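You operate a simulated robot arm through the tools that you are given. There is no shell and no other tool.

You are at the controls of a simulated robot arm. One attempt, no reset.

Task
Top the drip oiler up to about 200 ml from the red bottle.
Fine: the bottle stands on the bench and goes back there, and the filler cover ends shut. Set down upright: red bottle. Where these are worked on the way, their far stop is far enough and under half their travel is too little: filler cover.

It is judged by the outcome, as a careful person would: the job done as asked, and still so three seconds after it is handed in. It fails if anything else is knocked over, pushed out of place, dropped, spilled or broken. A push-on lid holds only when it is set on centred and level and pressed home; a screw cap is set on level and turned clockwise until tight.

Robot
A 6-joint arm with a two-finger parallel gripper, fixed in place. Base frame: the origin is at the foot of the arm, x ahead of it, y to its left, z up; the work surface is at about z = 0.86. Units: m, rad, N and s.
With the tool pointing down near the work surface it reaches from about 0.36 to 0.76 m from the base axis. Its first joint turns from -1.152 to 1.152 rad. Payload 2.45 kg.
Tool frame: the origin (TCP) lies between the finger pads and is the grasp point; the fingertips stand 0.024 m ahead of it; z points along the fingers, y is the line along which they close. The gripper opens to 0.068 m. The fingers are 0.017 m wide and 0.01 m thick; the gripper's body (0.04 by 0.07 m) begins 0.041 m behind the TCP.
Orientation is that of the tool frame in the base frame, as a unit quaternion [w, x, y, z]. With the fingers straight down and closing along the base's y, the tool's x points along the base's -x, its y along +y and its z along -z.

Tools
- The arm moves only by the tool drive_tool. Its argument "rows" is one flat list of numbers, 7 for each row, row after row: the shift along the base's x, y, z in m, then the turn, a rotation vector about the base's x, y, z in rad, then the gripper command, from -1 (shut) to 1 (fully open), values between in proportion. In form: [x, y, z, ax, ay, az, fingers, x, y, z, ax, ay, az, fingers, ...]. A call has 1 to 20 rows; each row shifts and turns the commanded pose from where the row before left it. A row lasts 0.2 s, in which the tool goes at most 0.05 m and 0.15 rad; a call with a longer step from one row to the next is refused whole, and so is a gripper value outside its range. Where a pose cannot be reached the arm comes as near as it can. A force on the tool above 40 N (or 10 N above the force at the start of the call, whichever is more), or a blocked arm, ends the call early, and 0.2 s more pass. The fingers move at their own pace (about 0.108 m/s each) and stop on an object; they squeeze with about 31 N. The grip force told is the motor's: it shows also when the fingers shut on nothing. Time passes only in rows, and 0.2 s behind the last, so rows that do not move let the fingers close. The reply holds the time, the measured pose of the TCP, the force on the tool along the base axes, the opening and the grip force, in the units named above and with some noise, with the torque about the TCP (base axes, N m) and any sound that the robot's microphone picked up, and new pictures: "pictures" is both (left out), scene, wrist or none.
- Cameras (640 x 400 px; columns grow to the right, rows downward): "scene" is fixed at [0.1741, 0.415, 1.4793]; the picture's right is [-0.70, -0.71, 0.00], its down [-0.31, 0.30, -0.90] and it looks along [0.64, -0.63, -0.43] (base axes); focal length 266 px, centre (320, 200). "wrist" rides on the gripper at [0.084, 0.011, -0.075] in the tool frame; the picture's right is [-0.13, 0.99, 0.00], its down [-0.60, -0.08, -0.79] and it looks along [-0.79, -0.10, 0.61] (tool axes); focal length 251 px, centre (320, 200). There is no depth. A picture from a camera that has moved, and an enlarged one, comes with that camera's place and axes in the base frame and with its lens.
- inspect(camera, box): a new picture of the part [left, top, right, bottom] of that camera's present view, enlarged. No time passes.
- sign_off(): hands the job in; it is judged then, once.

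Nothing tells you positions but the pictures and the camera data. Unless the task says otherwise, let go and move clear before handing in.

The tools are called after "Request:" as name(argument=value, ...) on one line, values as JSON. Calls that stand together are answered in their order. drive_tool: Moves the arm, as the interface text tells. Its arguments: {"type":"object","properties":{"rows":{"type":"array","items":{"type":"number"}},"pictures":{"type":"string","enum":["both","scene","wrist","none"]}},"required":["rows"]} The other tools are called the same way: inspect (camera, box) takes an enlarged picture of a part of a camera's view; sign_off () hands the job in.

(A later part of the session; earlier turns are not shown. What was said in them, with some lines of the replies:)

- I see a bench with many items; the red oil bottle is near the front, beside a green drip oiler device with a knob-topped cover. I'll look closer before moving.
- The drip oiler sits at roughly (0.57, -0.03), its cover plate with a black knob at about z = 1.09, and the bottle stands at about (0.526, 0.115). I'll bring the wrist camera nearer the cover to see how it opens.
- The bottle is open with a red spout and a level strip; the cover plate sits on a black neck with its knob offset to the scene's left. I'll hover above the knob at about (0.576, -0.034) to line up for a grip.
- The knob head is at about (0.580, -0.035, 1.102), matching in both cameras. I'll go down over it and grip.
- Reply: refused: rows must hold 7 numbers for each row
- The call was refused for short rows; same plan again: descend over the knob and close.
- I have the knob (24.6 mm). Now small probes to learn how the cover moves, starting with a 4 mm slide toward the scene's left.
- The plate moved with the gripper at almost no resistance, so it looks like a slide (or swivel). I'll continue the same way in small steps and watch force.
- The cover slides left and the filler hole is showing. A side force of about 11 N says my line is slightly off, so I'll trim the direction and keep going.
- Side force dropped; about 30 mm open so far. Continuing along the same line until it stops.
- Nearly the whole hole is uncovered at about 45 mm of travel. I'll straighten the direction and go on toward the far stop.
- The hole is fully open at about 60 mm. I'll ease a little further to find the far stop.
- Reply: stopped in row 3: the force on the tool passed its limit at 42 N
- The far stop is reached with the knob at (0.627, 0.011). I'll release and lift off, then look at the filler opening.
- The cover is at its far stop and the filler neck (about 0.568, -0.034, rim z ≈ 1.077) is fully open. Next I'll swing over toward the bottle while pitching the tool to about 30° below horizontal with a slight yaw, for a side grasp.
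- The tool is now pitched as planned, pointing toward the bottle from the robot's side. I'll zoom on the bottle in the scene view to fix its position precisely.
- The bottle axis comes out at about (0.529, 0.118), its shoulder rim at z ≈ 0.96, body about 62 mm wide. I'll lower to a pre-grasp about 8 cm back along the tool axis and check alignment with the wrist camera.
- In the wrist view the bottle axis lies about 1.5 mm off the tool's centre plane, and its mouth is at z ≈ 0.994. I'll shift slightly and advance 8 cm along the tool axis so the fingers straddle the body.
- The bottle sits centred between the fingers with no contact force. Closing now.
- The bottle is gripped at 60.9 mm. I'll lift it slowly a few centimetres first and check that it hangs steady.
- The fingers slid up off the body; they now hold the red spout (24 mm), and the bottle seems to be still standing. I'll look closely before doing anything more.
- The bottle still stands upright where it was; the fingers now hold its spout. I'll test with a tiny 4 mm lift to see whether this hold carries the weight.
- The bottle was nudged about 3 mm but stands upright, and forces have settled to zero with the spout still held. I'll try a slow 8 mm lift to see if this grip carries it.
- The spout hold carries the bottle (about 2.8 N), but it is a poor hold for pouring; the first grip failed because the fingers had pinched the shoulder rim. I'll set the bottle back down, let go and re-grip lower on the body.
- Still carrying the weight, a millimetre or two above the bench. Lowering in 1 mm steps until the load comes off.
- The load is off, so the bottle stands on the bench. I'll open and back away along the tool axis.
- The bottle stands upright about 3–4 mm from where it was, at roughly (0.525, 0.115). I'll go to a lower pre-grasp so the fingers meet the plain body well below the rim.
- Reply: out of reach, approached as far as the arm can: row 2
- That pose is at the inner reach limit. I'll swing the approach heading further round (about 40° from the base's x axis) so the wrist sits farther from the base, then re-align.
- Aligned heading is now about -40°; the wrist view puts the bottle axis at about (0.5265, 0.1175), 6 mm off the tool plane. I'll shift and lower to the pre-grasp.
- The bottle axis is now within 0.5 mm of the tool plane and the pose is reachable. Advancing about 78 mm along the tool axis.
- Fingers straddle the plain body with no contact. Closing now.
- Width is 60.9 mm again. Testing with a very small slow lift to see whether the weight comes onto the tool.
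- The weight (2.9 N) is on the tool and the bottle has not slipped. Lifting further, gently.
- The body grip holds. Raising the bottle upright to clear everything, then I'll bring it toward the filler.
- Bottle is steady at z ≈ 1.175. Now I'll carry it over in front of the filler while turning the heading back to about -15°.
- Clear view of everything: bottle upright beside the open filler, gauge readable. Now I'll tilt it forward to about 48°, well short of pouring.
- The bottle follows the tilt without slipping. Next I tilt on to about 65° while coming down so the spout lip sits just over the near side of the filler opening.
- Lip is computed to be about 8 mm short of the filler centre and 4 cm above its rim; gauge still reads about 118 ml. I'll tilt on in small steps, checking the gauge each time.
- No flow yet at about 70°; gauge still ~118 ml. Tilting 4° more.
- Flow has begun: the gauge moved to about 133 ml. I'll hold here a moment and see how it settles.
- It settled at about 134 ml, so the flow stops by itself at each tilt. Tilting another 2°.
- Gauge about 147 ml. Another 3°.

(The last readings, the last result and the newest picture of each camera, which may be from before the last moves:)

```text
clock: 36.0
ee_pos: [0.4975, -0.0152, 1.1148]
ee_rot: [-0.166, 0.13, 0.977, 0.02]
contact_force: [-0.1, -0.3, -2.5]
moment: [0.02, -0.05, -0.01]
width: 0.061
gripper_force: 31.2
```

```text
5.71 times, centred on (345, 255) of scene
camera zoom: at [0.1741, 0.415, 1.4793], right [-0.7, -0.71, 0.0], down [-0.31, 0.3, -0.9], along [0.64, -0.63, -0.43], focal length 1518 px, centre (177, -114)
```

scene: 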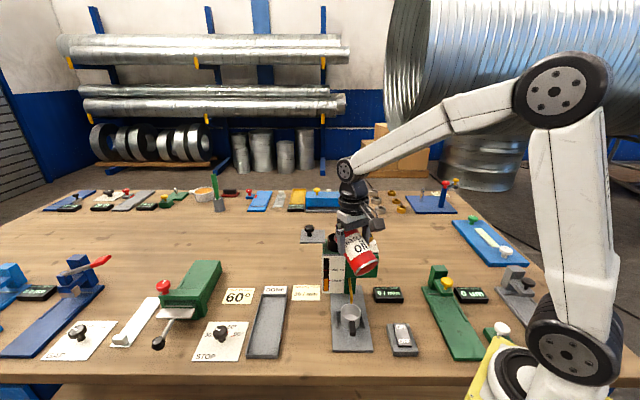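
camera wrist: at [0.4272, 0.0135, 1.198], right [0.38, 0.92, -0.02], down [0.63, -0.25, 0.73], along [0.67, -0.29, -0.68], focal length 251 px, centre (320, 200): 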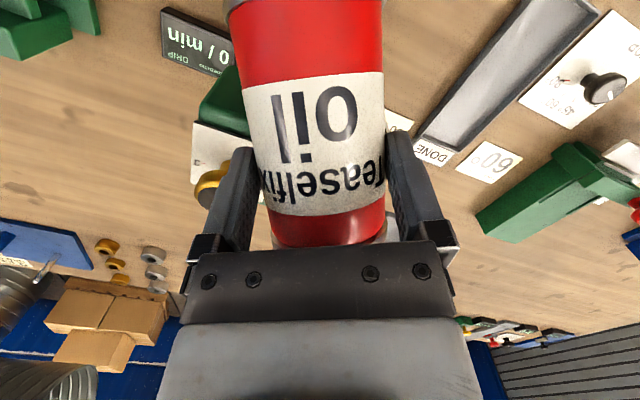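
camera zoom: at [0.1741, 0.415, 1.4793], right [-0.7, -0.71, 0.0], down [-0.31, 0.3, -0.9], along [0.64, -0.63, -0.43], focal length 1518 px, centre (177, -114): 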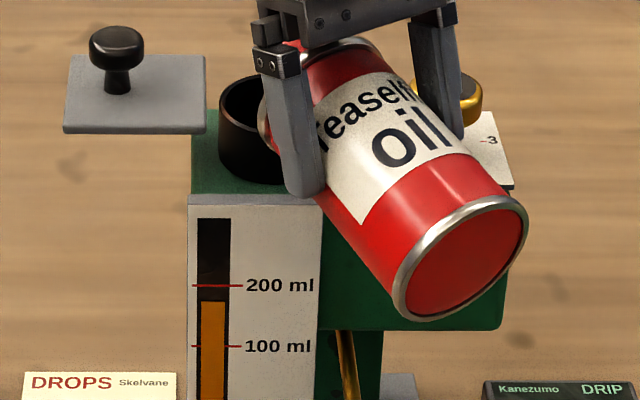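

Gauge about 174 ml. Slowing down: 1.5° more.

Request:
drive_tool(rows=[0, 0, 0, 0.0068, 0.0253, 0, -1, 0, 0, 0, 0, 0, 0, -1, 0, 0, 0, 0, 0, 0, -1, 0, 0, 0, 0, 0, 0, -1], pictures="none")

Request:
inspect(camera="scene", box=[310, 220, 380, 290])

Request:
inspect(camera="scene", box=[320, 255, 360, 295])

```text
clock: 37.0
ee_pos: [0.4977, -0.0181, 1.1164]
ee_rot: [-0.178, 0.131, 0.975, 0.021]
contact_force: [0.0, 0.5, -2.3]
moment: [-0.02, -0.02, 0.0]
width: 0.0611
gripper_force: 31.5
```

```text
5.71 times, centred on (345, 255) of scene
camera zoom: at [0.1741, 0.415, 1.4793], right [-0.7, -0.71, 0.0], down [-0.31, 0.3, -0.9], along [0.64, -0.63, -0.43], focal length 1518 px, centre (177, -114)
```

zoom: 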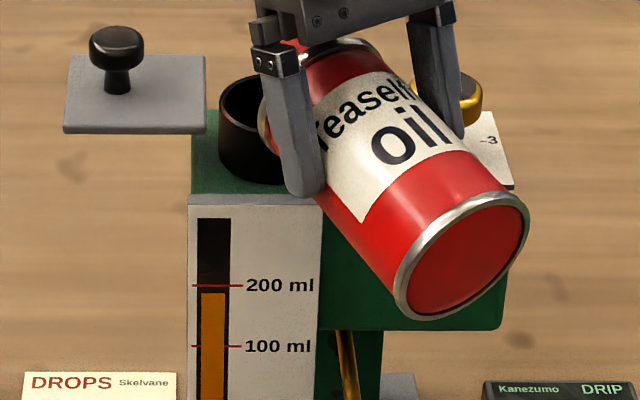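

```text
10.00 times, centred on (340, 275) of scene
camera zoom: at [0.1741, 0.415, 1.4793], right [-0.7, -0.71, 0.0], down [-0.31, 0.3, -0.9], along [0.64, -0.63, -0.43], focal length 2656 px, centre (120, -550)
```

zoom: 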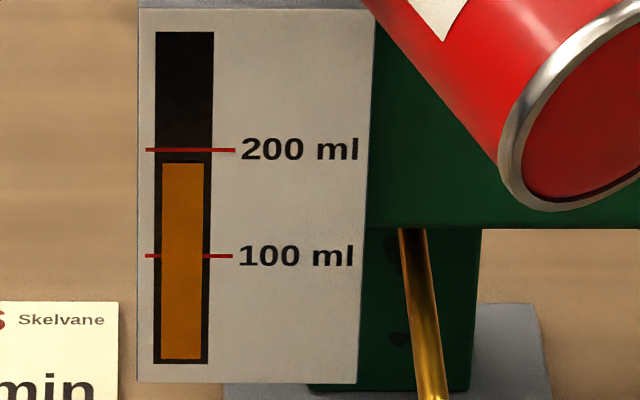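

About 188 ml. One degree more and wait.

Request:
drive_tool(rows=[0, 0, 0, 0.0043, 0.016, 0, -1, 0, 0, 0, 0, 0, 0, -1, 0, 0, 0, 0, 0, 0, -1, 0, 0, 0, 0, 0, 0, -1], pictures="none")

Request:
inspect(camera="scene", box=[320, 255, 360, 295])

```text
clock: 38.0
ee_pos: [0.4991, -0.0158, 1.1163]
ee_rot: [-0.187, 0.129, 0.974, 0.022]
contact_force: [-0.1, 0.1, -2.1]
moment: [0.02, 0.0, 0.03]
width: 0.0612
gripper_force: 30.9
```

```text
10.00 times, centred on (340, 275) of scene
camera zoom: at [0.1741, 0.415, 1.4793], right [-0.7, -0.71, 0.0], down [-0.31, 0.3, -0.9], along [0.64, -0.63, -0.43], focal length 2656 px, centre (120, -550)
```

zoom: 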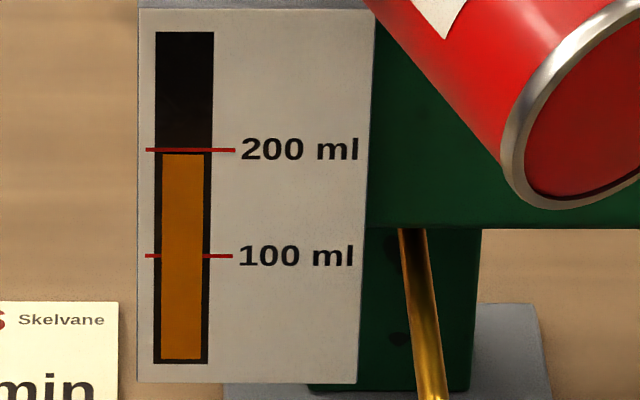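

The gauge now stands right at about 197–200 ml. I'll tilt the bottle back upright and raise it away from the filler.

Request:
drive_tool(rows=[0, 0, 0, -0.0285, -0.1063, 0, -1, 0, 0, 0, -0.0285, -0.1063, 0, -1, 0, 0, 0, -0.0285, -0.1063, 0, -1, 0, 0, 0.02, -0.0337, -0.1256, 0, -1, 0, 0, 0.02, -0.0337, -0.1256, 0, -1, 0, 0, 0.02, -0.0337, -0.1256, 0, -1, 0, 0, 0, -0.0362, -0.1347, 0, -1, 0, 0, 0, -0.0362, -0.1347, 0, -1, 0, 0, 0, -0.0362, -0.1347, 0, -1, 0, 0, 0, -0.0362, -0.1347, 0, -1, 0, 0, 0, -0.0362, -0.1347, 0, -1, 0, 0, 0, 0, 0, 0, -1])

Request:
inspect(camera="scene", box=[260, 170, 440, 310])

Request:
inspect(camera="scene", box=[320, 255, 360, 295])

```text
clock: 40.6
ee_pos: [0.497, -0.0162, 1.1757]
ee_rot: [0.49, 0.118, 0.861, -0.066]
contact_force: [-0.3, 0.3, -2.6]
moment: [0.0, 0.04, -0.02]
width: 0.061
gripper_force: 30.8
camera wrist: at [0.397, 0.0224, 1.1418], right [0.33, 0.94, 0.11], down [-0.38, 0.02, 0.92], along [0.86, -0.35, 0.37], focal length 251 px, centre (320, 200)
```

scene: 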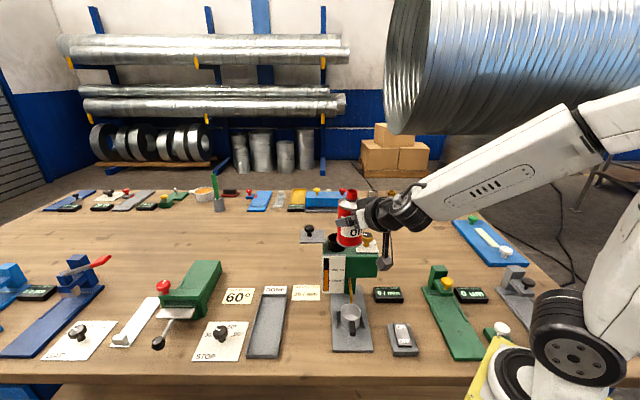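
wrist: 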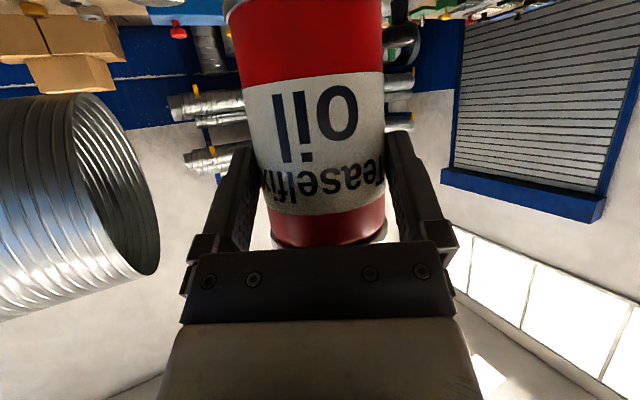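

```text
2.86 times, centred on (350, 240) of scene
camera zoom: at [0.1741, 0.415, 1.4793], right [-0.7, -0.71, 0.0], down [-0.31, 0.3, -0.9], along [0.64, -0.63, -0.43], focal length 759 px, centre (234, 86)
```

zoom: 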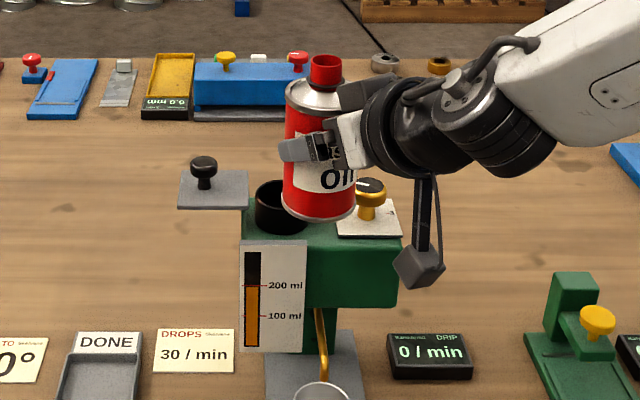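

```text
10.00 times, centred on (340, 275) of scene
camera zoom: at [0.1741, 0.415, 1.4793], right [-0.7, -0.71, 0.0], down [-0.31, 0.3, -0.9], along [0.64, -0.63, -0.43], focal length 2656 px, centre (120, -550)
```

zoom: 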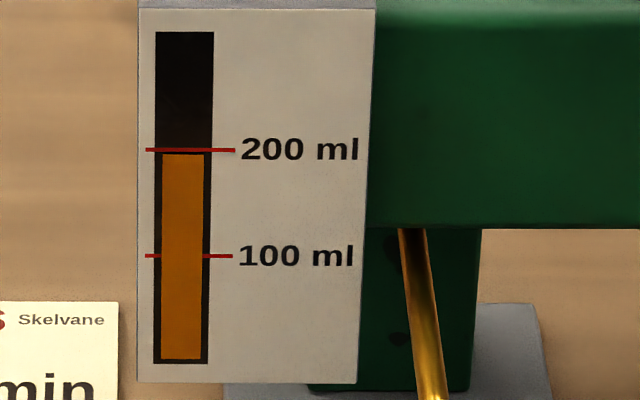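

The gauge holds at about 197 ml with no spill visible, and the bottle is upright. Carrying it back to its spot and turning the heading back to -40°.

Request:
drive_tool(rows=[0.0054, 0.035, 0, 0, 0, -0.109, -1, 0.0054, 0.035, 0, 0, 0, -0.109, -1, 0.0054, 0.035, 0, 0, 0, -0.109, -1, 0.0054, 0.035, 0, 0, 0, -0.109, -1, 0, 0, 0, 0, 0, 0, -1, 0, 0, -0.03, 0, 0, 0, -1, 0, 0, -0.03, 0, 0, 0, -1, 0, 0, -0.03, 0, 0, 0, -1, 0, 0, -0.03, 0, 0, 0, -1, 0, 0, -0.03, 0, 0, 0, -1, 0, 0, -0.03, 0, 0, 0, -1, 0, 0, -0.03, 0, 0, 0, -1, 0, 0, 0, 0, 0, 0, -1])

Request:
inspect(camera="scene", box=[270, 275, 370, 365])

```text
clock: 43.4
ee_pos: [0.5207, 0.1221, 0.9675]
ee_rot: [0.465, 0.3, 0.815, -0.171]
contact_force: [-0.4, -0.1, -2.2]
moment: [0.0, 0.06, 0.01]
width: 0.0609
gripper_force: 31.0
camera wrist: at [0.4462, 0.2002, 0.9335], right [0.69, 0.71, 0.11], down [-0.34, 0.18, 0.92], along [0.64, -0.68, 0.37], focal length 251 px, centre (320, 200)
```

scene: 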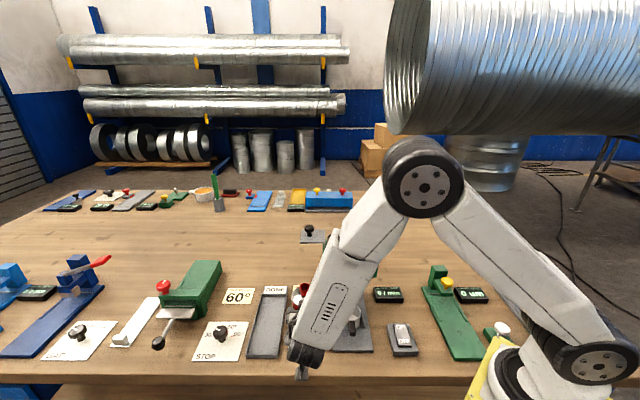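
wrist: 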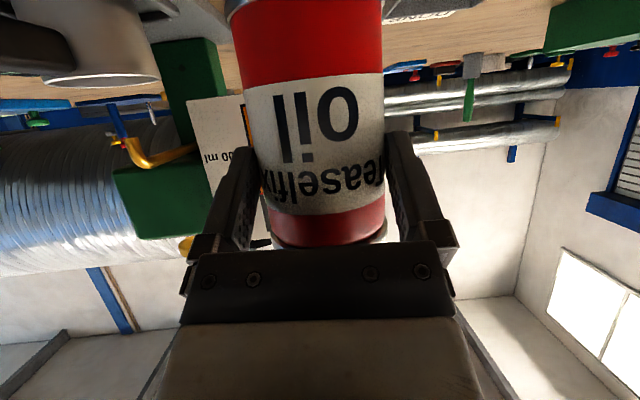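

```text
4.44 times, centred on (320, 320) of scene
camera zoom: at [0.1741, 0.4151, 1.4793], right [-0.7, -0.71, 0.0], down [-0.31, 0.3, -0.9], along [0.64, -0.63, -0.43], focal length 1181 px, centre (320, -333)
```

zoom: 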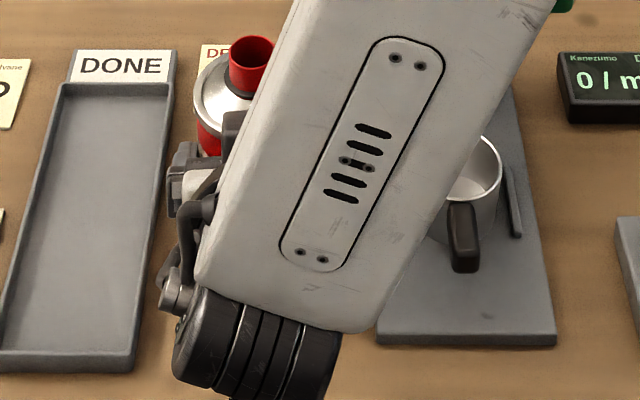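

Bottle is above its spot, about 35 mm to go. Lowering slowly.

Request:
drive_tool(rows=[0, 0, -0.01, 0, 0, 0, -1, 0, 0, -0.01, 0, 0, 0, -1, 0, 0, -0.007, 0, 0, 0, -1, 0, 0, -0.004, 0, 0, 0, -1, 0, 0, 0, 0, 0, 0, -1], pictures="none")

```text
clock: 44.6
ee_pos: [0.521, 0.1239, 0.9353]
ee_rot: [0.466, 0.299, 0.815, -0.17]
contact_force: [0.2, 0.2, -3.0]
moment: [0.02, 0.05, 0.01]
width: 0.061
gripper_force: 30.9
```

Still hanging, about 4 mm above the bench. Stepping down 1 mm at a time.

Request:
drive_tool(rows=[0, 0, -0.001, 0, 0, 0, -1, 0, 0, -0.001, 0, 0, 0, -1, 0, 0, -0.001, 0, 0, 0, -1, 0, 0, 0, 0, 0, 0, -1], pictures="none")

```text
clock: 45.6
ee_pos: [0.5196, 0.1238, 0.9319]
ee_rot: [0.465, 0.3, 0.815, -0.171]
contact_force: [0.2, -0.8, -3.8]
moment: [0.02, 0.03, 0.01]
width: 0.0615
gripper_force: 31.0
```

Request:
drive_tool(rows=[0, 0, -0.001, 0, 0, 0, -1, 0, 0, 0, 0, 0, 0, -1], pictures="none")

```text
clock: 46.2
ee_pos: [0.5196, 0.1221, 0.9315]
ee_rot: [0.466, 0.299, 0.815, -0.171]
contact_force: [-0.8, -0.7, 0.4]
moment: [0.01, 0.17, -0.02]
width: 0.0608
gripper_force: 30.7
```

The load is off: the bottle rests on the bench. Opening the fingers and backing straight out along the tool axis.

Request:
drive_tool(rows=[0, 0, 0, 0, 0, 0, 1, 0, 0, 0, 0, 0, 0, 1, 0, 0, 0, 0, 0, 0, 1])

Request:
inspect(camera="wrist", box=[180, 0, 480, 240])

```text
clock: 47.0
ee_pos: [0.52, 0.1239, 0.9309]
ee_rot: [0.466, 0.3, 0.815, -0.172]
contact_force: [0.0, -0.6, 0.1]
moment: [-0.04, 0.02, -0.02]
width: 0.0679
gripper_force: 0.2
camera wrist: at [0.4454, 0.2006, 0.8968], right [0.69, 0.71, 0.11], down [-0.34, 0.18, 0.92], along [0.64, -0.68, 0.37], focal length 251 px, centre (320, 200)
```

scene: 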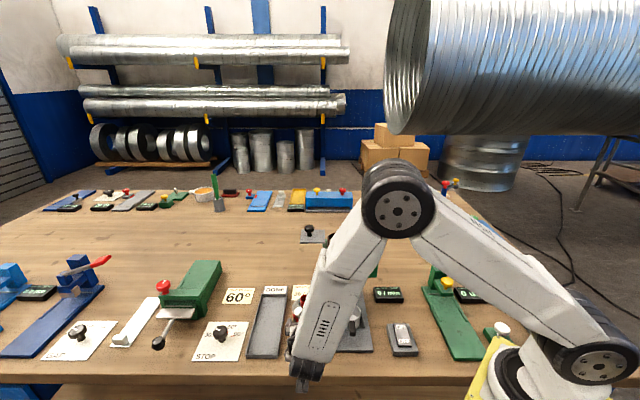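
wrist: 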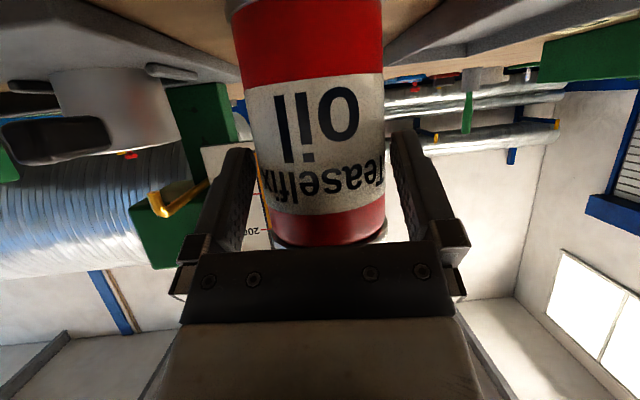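

```text
1.67 times, centred on (330, 120) of wrist
camera zoom: at [0.4454, 0.2006, 0.8968], right [0.69, 0.71, 0.11], down [-0.34, 0.18, 0.92], along [0.64, -0.68, 0.37], focal length 419 px, centre (303, 333)
```

zoom: 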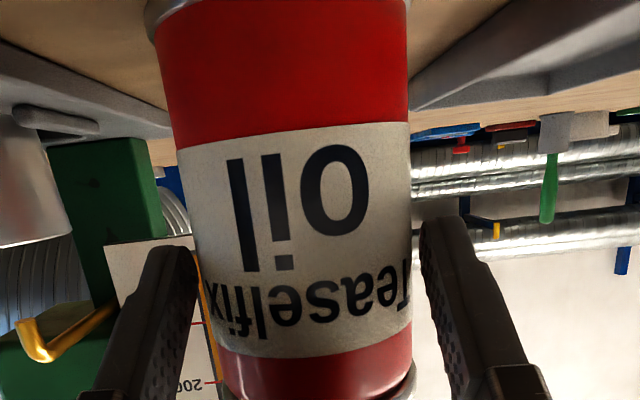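

Bottle stands free and upright. Backing out along the tool axis, then up.

Request:
drive_tool(rows=[-0.0099, 0.0084, 0.0076, 0, 0, 0, 1, -0.0132, 0.0111, 0.0101, 0, 0, 0, 1, -0.0132, 0.0111, 0.0101, 0, 0, 0, 1, -0.0164, 0.0139, 0.0127, 0, 0, 0, 1, 0, 0, 0.04, 0, 0, 0, 1, 0, 0, 0.04, 0, 0, 0, 1, 0, 0, 0.04, 0, 0, 0, 1, 0, 0, 0.04, 0, 0, 0, 1])

Request:
inspect(camera="scene", box=[260, 215, 400, 365])

```text
clock: 48.8
ee_pos: [0.4665, 0.1658, 1.1314]
ee_rot: [0.465, 0.299, 0.815, -0.171]
contact_force: [-0.1, 0.4, -0.3]
moment: [0.01, 0.0, 0.0]
width: 0.0682
gripper_force: 0.0
camera wrist: at [0.3929, 0.2437, 1.0977], right [0.69, 0.71, 0.11], down [-0.34, 0.18, 0.92], along [0.64, -0.68, 0.37], focal length 251 px, centre (320, 200)
```

scene: 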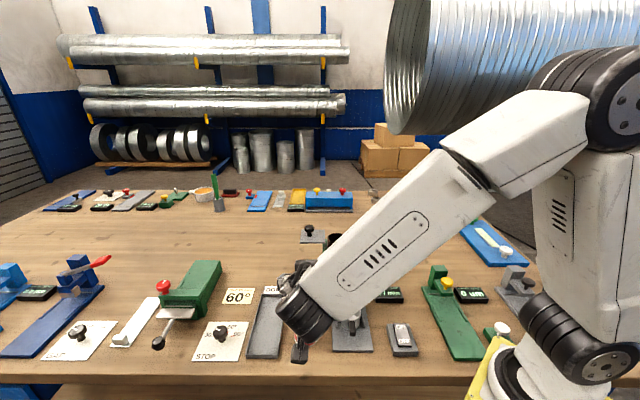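
wrist: 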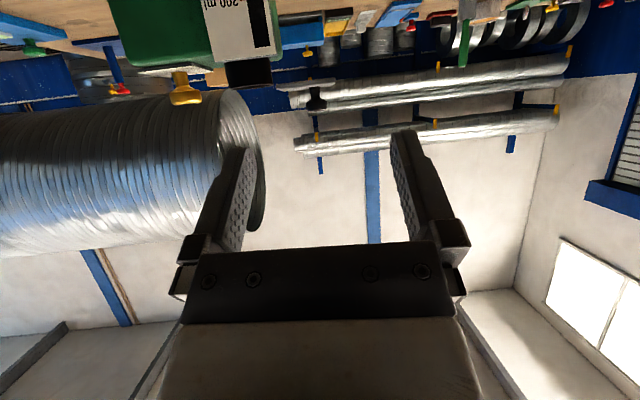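

```text
2.67 times, centred on (330, 290) of scene
camera zoom: at [0.174, 0.415, 1.4793], right [-0.7, -0.71, 0.0], down [-0.31, 0.3, -0.9], along [0.64, -0.63, -0.43], focal length 708 px, centre (293, -40)
```

zoom: 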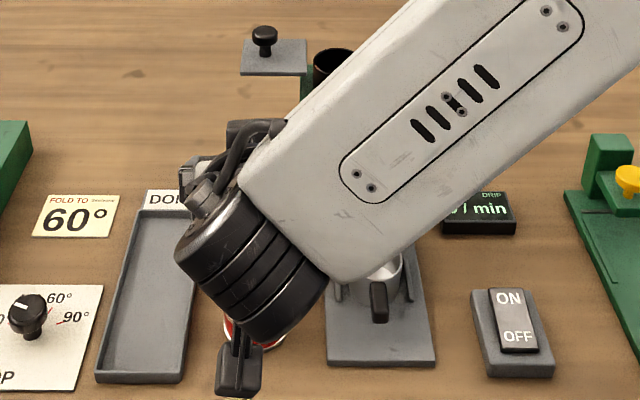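

Cup, tray and bottle are all in place. Now I'll turn the tool straight down again and move above the cover knob at its far stop, about (0.627, 0.011).

Request:
drive_tool(rows=[0.01, -0.01, 0.02, 0.0961, 0.1133, 0, 1, 0.02, -0.0195, 0.02, 0.0961, 0.1133, 0, 1, 0.026, -0.025, 0.02, 0.0961, 0.1133, 0, 1, 0.026, -0.025, 0.02, 0.0961, 0.1133, 0, 1, 0.026, -0.0255, 0, 0.0961, 0.1133, 0, 1, 0.026, -0.0255, 0, 0.0961, 0.1133, 0, 1, 0.026, -0.025, 0, 0.0961, 0.1133, 0, 1, 0, 0, 0, 0, 0, 0, 1])

Request:
inspect(camera="scene", box=[260, 170, 440, 365])

Request:
inspect(camera="wrist", box=[200, 0, 440, 160])

```text
clock: 50.6
ee_pos: [0.6256, 0.0112, 1.2099]
ee_rot: [-0.003, 0.344, 0.939, 0.002]
contact_force: [-1.0, 0.0, 0.3]
moment: [0.02, 0.04, -0.01]
width: 0.0683
gripper_force: 0.0
camera wrist: at [0.57, 0.0737, 1.2855], right [0.74, 0.67, 0.0], down [0.41, -0.45, 0.79], along [0.53, -0.59, -0.61], focal length 251 px, centre (320, 200)
```

scene: 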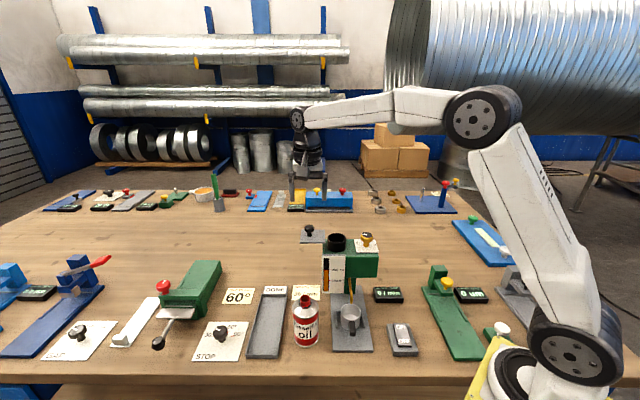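
wrist: 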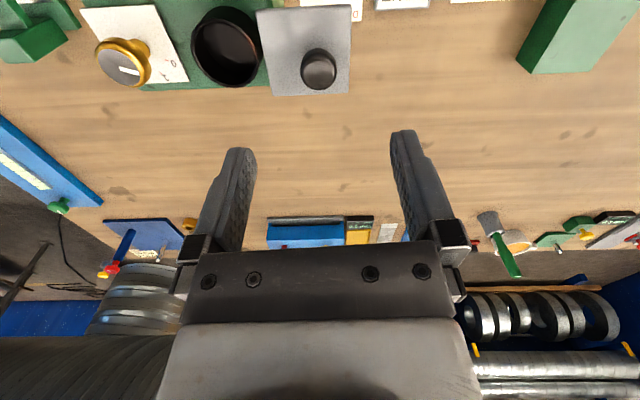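

```text
2.05 times, centred on (350, 268) of scene
camera zoom: at [0.1741, 0.415, 1.4793], right [-0.7, -0.71, 0.0], down [-0.31, 0.3, -0.9], along [0.64, -0.63, -0.43], focal length 545 px, centre (258, 62)
```

zoom: 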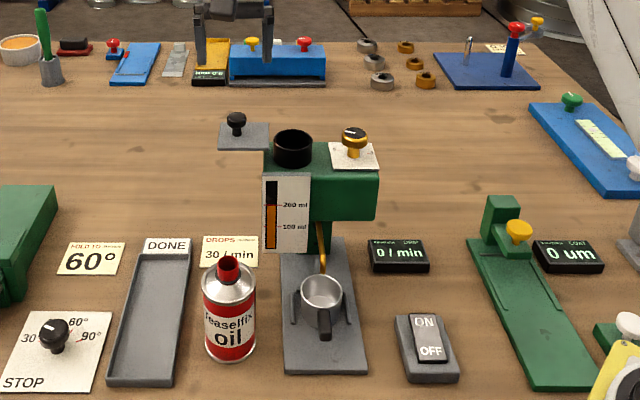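

```text
2.50 times, centred on (320, 80) of wrist
camera zoom: at [0.57, 0.0737, 1.2855], right [0.74, 0.67, 0.0], down [0.41, -0.45, 0.79], along [0.53, -0.59, -0.61], focal length 629 px, centre (320, 500)
```

zoom: 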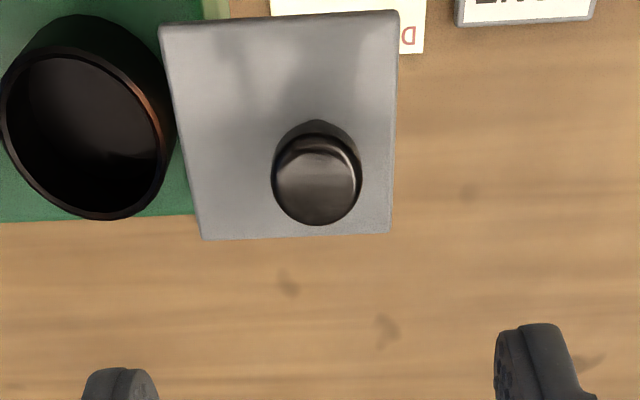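

The tool hangs within 1 mm of the knob's axis; the bottle is upright and no oil is on the bench. Descending and gripping the knob.

Request:
drive_tool(rows=[0, 0, -0.035, 0, 0, 0, 1, 0, 0, -0.035, 0, 0, 0, 1, 0, 0, -0.026, 0, 0, 0, 1, 0, 0, 0, 0, 0, 0, -1, 0, 0, 0, 0, 0, 0, -1, 0, 0, 0, 0, 0, 0, -1])

```text
clock: 52.0
ee_pos: [0.628, 0.0111, 1.1147]
ee_rot: [-0.002, 0.346, 0.938, -0.001]
contact_force: [-10.4, -10.1, -1.3]
moment: [-0.15, 0.21, 0.03]
width: 0.0249
gripper_force: 40.4
camera wrist: at [0.5702, 0.0734, 1.1898], right [0.74, 0.67, 0.0], down [0.41, -0.45, 0.79], along [0.53, -0.59, -0.61], focal length 251 px, centre (320, 200)
```

scene: 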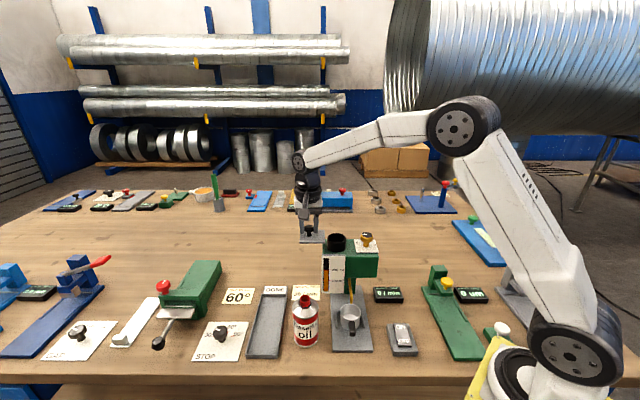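
wrist: 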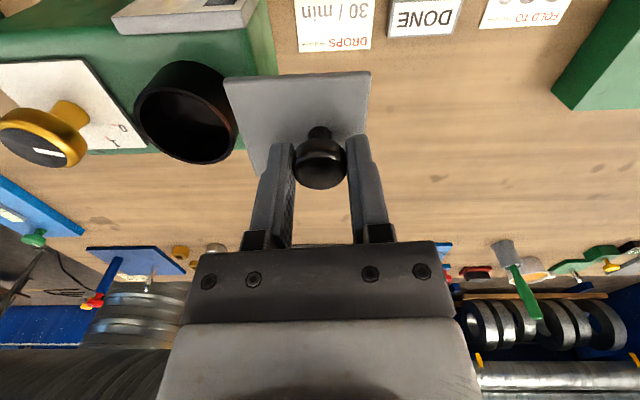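

Knob held (24.9 mm). Sliding the cover back along the same line, in small steps.

Request:
drive_tool(rows=[-0.004, -0.0038, 0, 0, 0, 0, -1, -0.004, -0.0038, 0, 0, 0, 0, -1, -0.004, -0.0038, 0, 0, 0, 0, -1, -0.004, -0.0038, 0, 0, 0, 0, -1], pictures="wrist")

```text
clock: 53.0
ee_pos: [0.6115, -0.0054, 1.1149]
ee_rot: [-0.001, 0.344, 0.939, 0.001]
contact_force: [6.5, -7.4, -11.6]
moment: [-0.5, -0.57, 0.06]
width: 0.0248
gripper_force: 40.3
camera wrist: at [0.5544, 0.058, 1.1897], right [0.74, 0.67, 0.0], down [0.41, -0.45, 0.79], along [0.53, -0.59, -0.61], focal length 251 px, centre (320, 200)
```

wrist: 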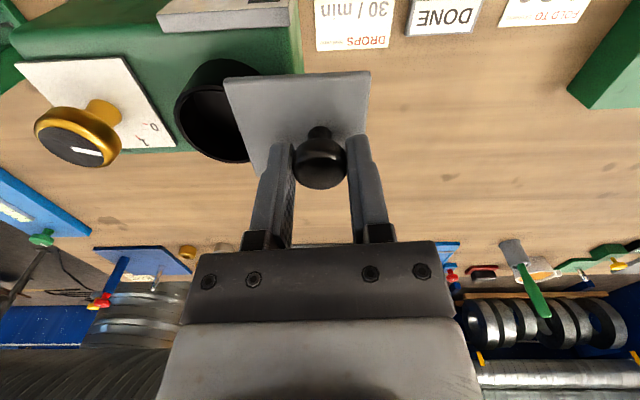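

Moving well, with about 10 N of side force and some downward pull; I'll trim the line slightly and go on.

Request:
drive_tool(rows=[-0.0034, -0.0044, -0.0006, 0, 0, 0, -1, -0.0039, -0.0039, -0.0002, 0, 0, 0, -1, -0.0039, -0.0039, 0, 0, 0, 0, -1], pictures="wrist")

```text
clock: 53.8
ee_pos: [0.599, -0.0162, 1.1147]
ee_rot: [-0.002, 0.344, 0.939, 0.001]
contact_force: [1.4, -0.1, -5.9]
moment: [-0.36, -0.35, 0.11]
width: 0.0247
gripper_force: 40.6
camera wrist: at [0.5431, 0.0465, 1.1899], right [0.74, 0.67, 0.0], down [0.41, -0.45, 0.79], along [0.53, -0.59, -0.61], focal length 251 px, centre (320, 200)
```

wrist: 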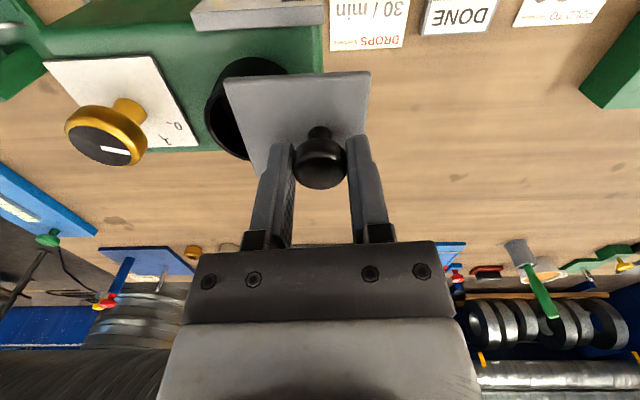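

Forces are low. About 27 mm left; continuing.

Request:
drive_tool(rows=[-0.0039, -0.0038, -0.0002, 0, 0, 0, -1, -0.0039, -0.0038, 0, 0, 0, 0, -1, -0.0039, -0.0038, 0, 0, 0, 0, -1], pictures="wrist")

```text
clock: 54.6
ee_pos: [0.589, -0.0273, 1.1138]
ee_rot: [0.0, 0.344, 0.939, 0.0]
contact_force: [3.6, -2.4, 7.5]
moment: [0.37, 0.42, -0.01]
width: 0.0249
gripper_force: 40.4
camera wrist: at [0.5315, 0.0353, 1.1896], right [0.74, 0.67, 0.0], down [0.41, -0.45, 0.79], along [0.53, -0.59, -0.61], focal length 251 px, centre (320, 200)
```

wrist: 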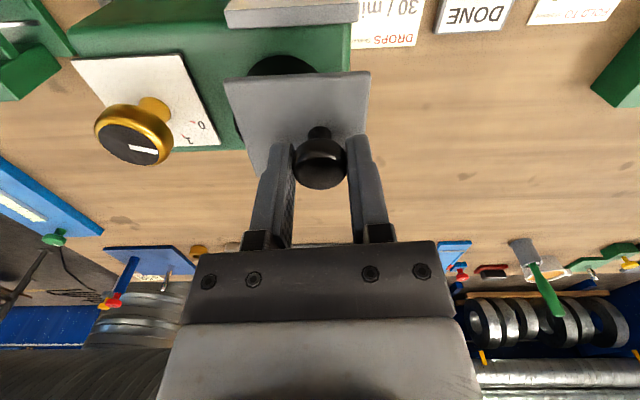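

Roughly 12 mm remains to the closed position. Finishing in smaller steps until it meets its stop.

Request:
drive_tool(rows=[-0.0028, -0.0028, 0.0004, 0, 0, 0, -1, -0.0028, -0.0028, 0, 0, 0, 0, -1, -0.0028, -0.0028, 0, 0, 0, 0, -1], pictures="wrist")

```text
clock: 55.4
ee_pos: [0.5798, -0.0353, 1.1148]
ee_rot: [0.0, 0.344, 0.939, 0.0]
contact_force: [10.0, -5.6, 1.6]
moment: [-0.31, -0.24, -0.05]
width: 0.0248
gripper_force: 40.5
camera wrist: at [0.5231, 0.0268, 1.1897], right [0.74, 0.67, 0.0], down [0.41, -0.45, 0.79], along [0.53, -0.59, -0.61], focal length 251 px, centre (320, 200)
```

wrist: 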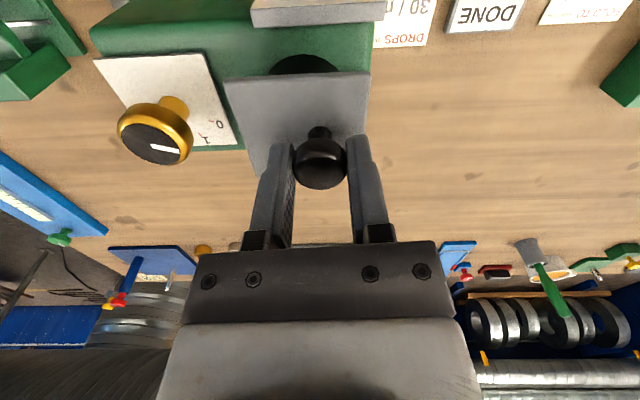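

Almost at the original closed position. A side trim and a few more 1.5 mm steps to feel for the closed stop.

Request:
drive_tool(rows=[-0.0006, -0.0016, 0, 0, 0, 0, -1, -0.0011, -0.0011, 0, 0, 0, 0, -1, -0.0011, -0.0011, 0, 0, 0, 0, -1], pictures="wrist")

Request:
inspect(camera="scene", box=[310, 215, 390, 275])

```text
clock: 56.2
ee_pos: [0.5796, -0.0373, 1.1138]
ee_rot: [0.001, 0.344, 0.939, 0.003]
contact_force: [32.9, 19.4, -6.9]
moment: [0.83, 0.2, -0.09]
width: 0.0246
gripper_force: 39.6
camera wrist: at [0.5219, 0.0258, 1.1897], right [0.74, 0.67, 0.01], down [0.41, -0.45, 0.79], along [0.54, -0.58, -0.61], focal length 251 px, centre (320, 200)
```

wrist: 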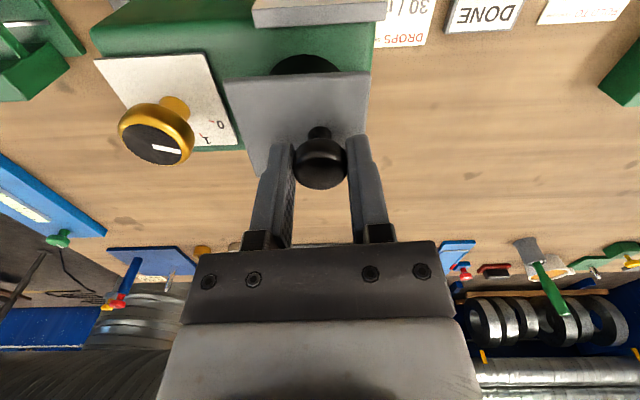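

```text
6.67 times, centred on (350, 245) of scene
camera zoom: at [0.1753, 0.4157, 1.4789], right [-0.7, -0.71, 0.0], down [-0.31, 0.3, -0.9], along [0.64, -0.63, -0.43], focal length 1771 px, centre (120, -100)
```

zoom: 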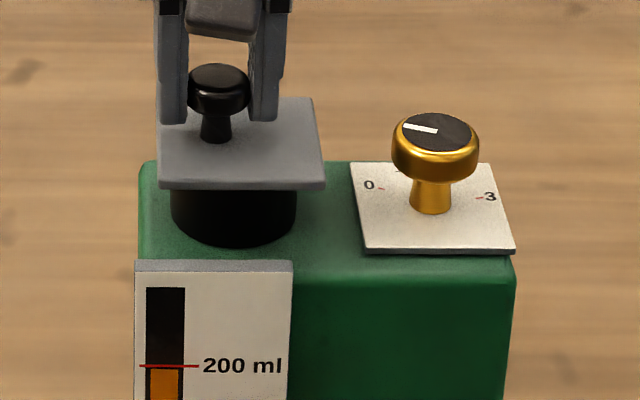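

The closed stop is reached (force rose to about 38 N) and the plate sits over the neck as at the start. I'll ease off 1 mm, open the fingers and lift away.

Request:
drive_tool(rows=[0.0008, 0.0007, 0, 0, 0, 0, -1, 0, 0, 0, 0, 0, 0, 1, 0, 0, 0, 0, 0, 0, 1, 0, 0, 0, 0, 0, 0, 1, 0, 0, 0.02, 0, 0, 0, 1, 0, 0, 0.04, 0, 0, 0, 1, 0, 0, 0.04, 0, 0, 0, 1])

Request:
inspect(camera="scene", box=[310, 215, 390, 275])

Request:
inspect(camera="wrist", box=[200, 0, 440, 160])

```text
clock: 57.8
ee_pos: [0.5784, -0.0386, 1.2147]
ee_rot: [-0.001, 0.344, 0.939, -0.001]
contact_force: [-0.8, 0.3, 0.2]
moment: [-0.01, -0.02, -0.01]
width: 0.068
gripper_force: 0.1
camera wrist: at [0.5211, 0.0237, 1.2902], right [0.74, 0.67, 0.0], down [0.41, -0.45, 0.79], along [0.53, -0.59, -0.61], focal length 251 px, centre (320, 200)
```

scene: 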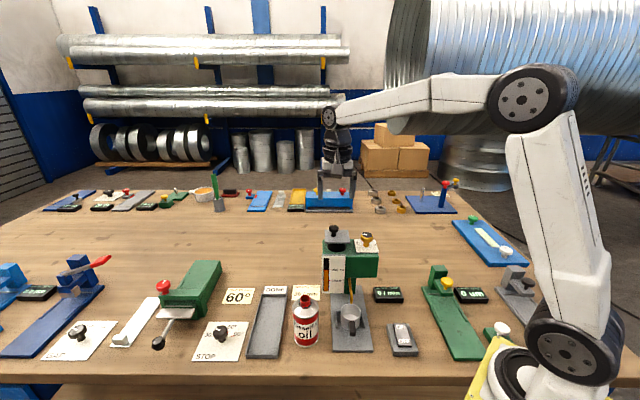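
wrist: 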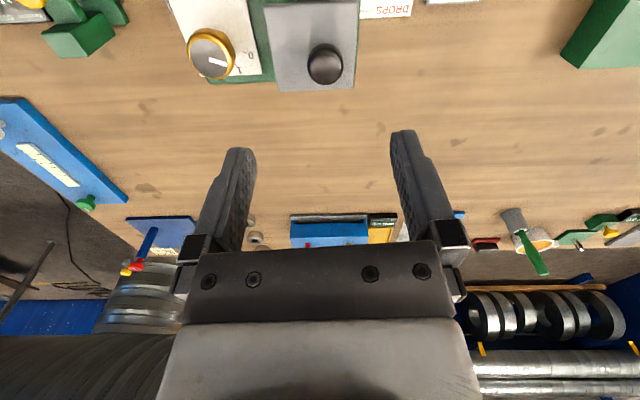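

```text
6.67 times, centred on (350, 245) of scene
camera zoom: at [0.174, 0.415, 1.4793], right [-0.7, -0.71, 0.0], down [-0.31, 0.3, -0.9], along [0.64, -0.63, -0.43], focal length 1771 px, centre (120, -100)
```

zoom: 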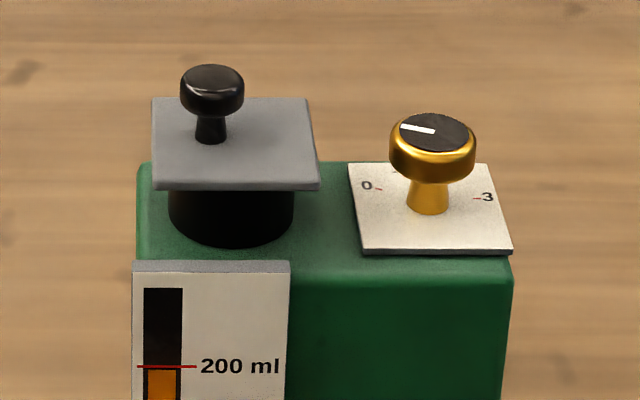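

```text
2.50 times, centred on (320, 80) of wrist
camera zoom: at [0.5211, 0.0237, 1.2902], right [0.74, 0.67, 0.0], down [0.41, -0.45, 0.79], along [0.53, -0.59, -0.61], focal length 629 px, centre (320, 500)
```

zoom: 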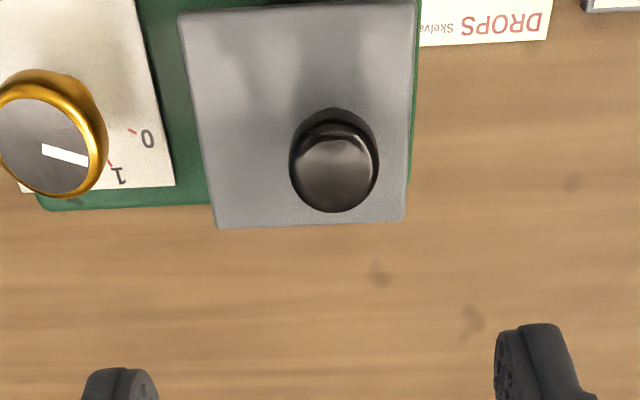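

The cover is back exactly where it started, gold valve knob untouched. A last look over the bottle, gauge and bench before handing in.

Request:
inspect(camera="scene", box=[270, 215, 420, 365])

Request:
inspect(camera="scene", box=[320, 255, 360, 295])

Request:
inspect(camera="scene", box=[285, 285, 330, 350])

```text
2.67 times, centred on (345, 290) of scene
camera zoom: at [0.174, 0.415, 1.4793], right [-0.7, -0.71, 0.0], down [-0.31, 0.3, -0.9], along [0.64, -0.63, -0.43], focal length 708 px, centre (253, -40)
```

zoom: 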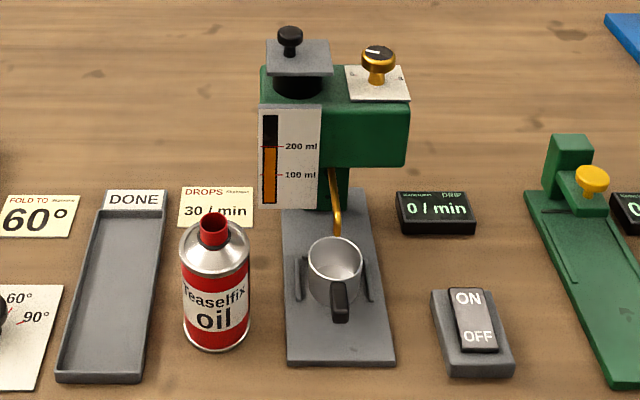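

```text
10.00 times, centred on (340, 275) of scene
camera zoom: at [0.174, 0.415, 1.4793], right [-0.7, -0.71, 0.0], down [-0.31, 0.3, -0.9], along [0.64, -0.63, -0.43], focal length 2656 px, centre (120, -550)
```

zoom: 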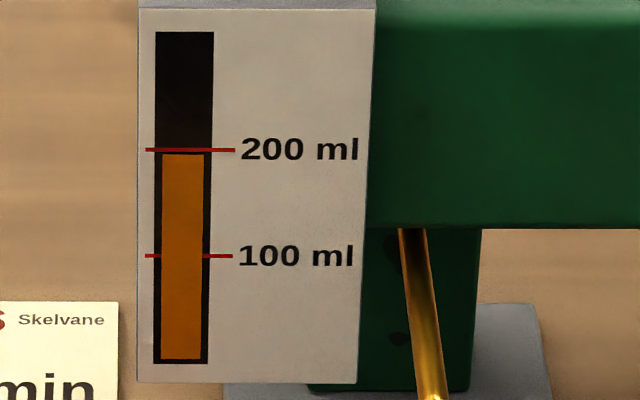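

```text
6.15 times, centred on (308, 318) of scene
camera zoom: at [0.174, 0.415, 1.4793], right [-0.7, -0.71, 0.0], down [-0.31, 0.3, -0.9], along [0.64, -0.63, -0.43], focal length 1635 px, centre (397, -523)
```

zoom: 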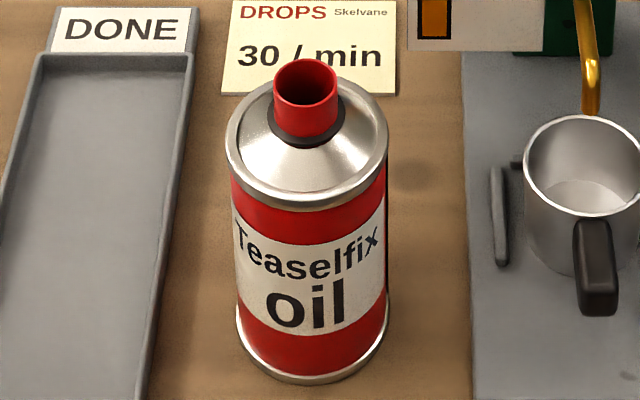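

The gauge reads about 197 ml, the cover is shut, and the bottle stands upright on the bench at its spot. Nothing is spilled or displaced and the arm is clear, so I'm handing in.

Request:
sign_off()

```text
The job is handed in.
```

I topped the drip oiler up from the red bottle; its gauge now reads about 197 ml, up from about 118 ml at the start. The filler cover is slid shut against its stop. The bottle stands upright on the bench, a few millimetres from where it began. Nothing looks spilled or knocked over in the last pictures, and the arm had let go and moved clear before I handed in.

The first grip on the bottle slipped up to the spout, which nudged the bottle about 3 mm. It stayed upright, so I set it down and gripped it lower on the body before pouring.
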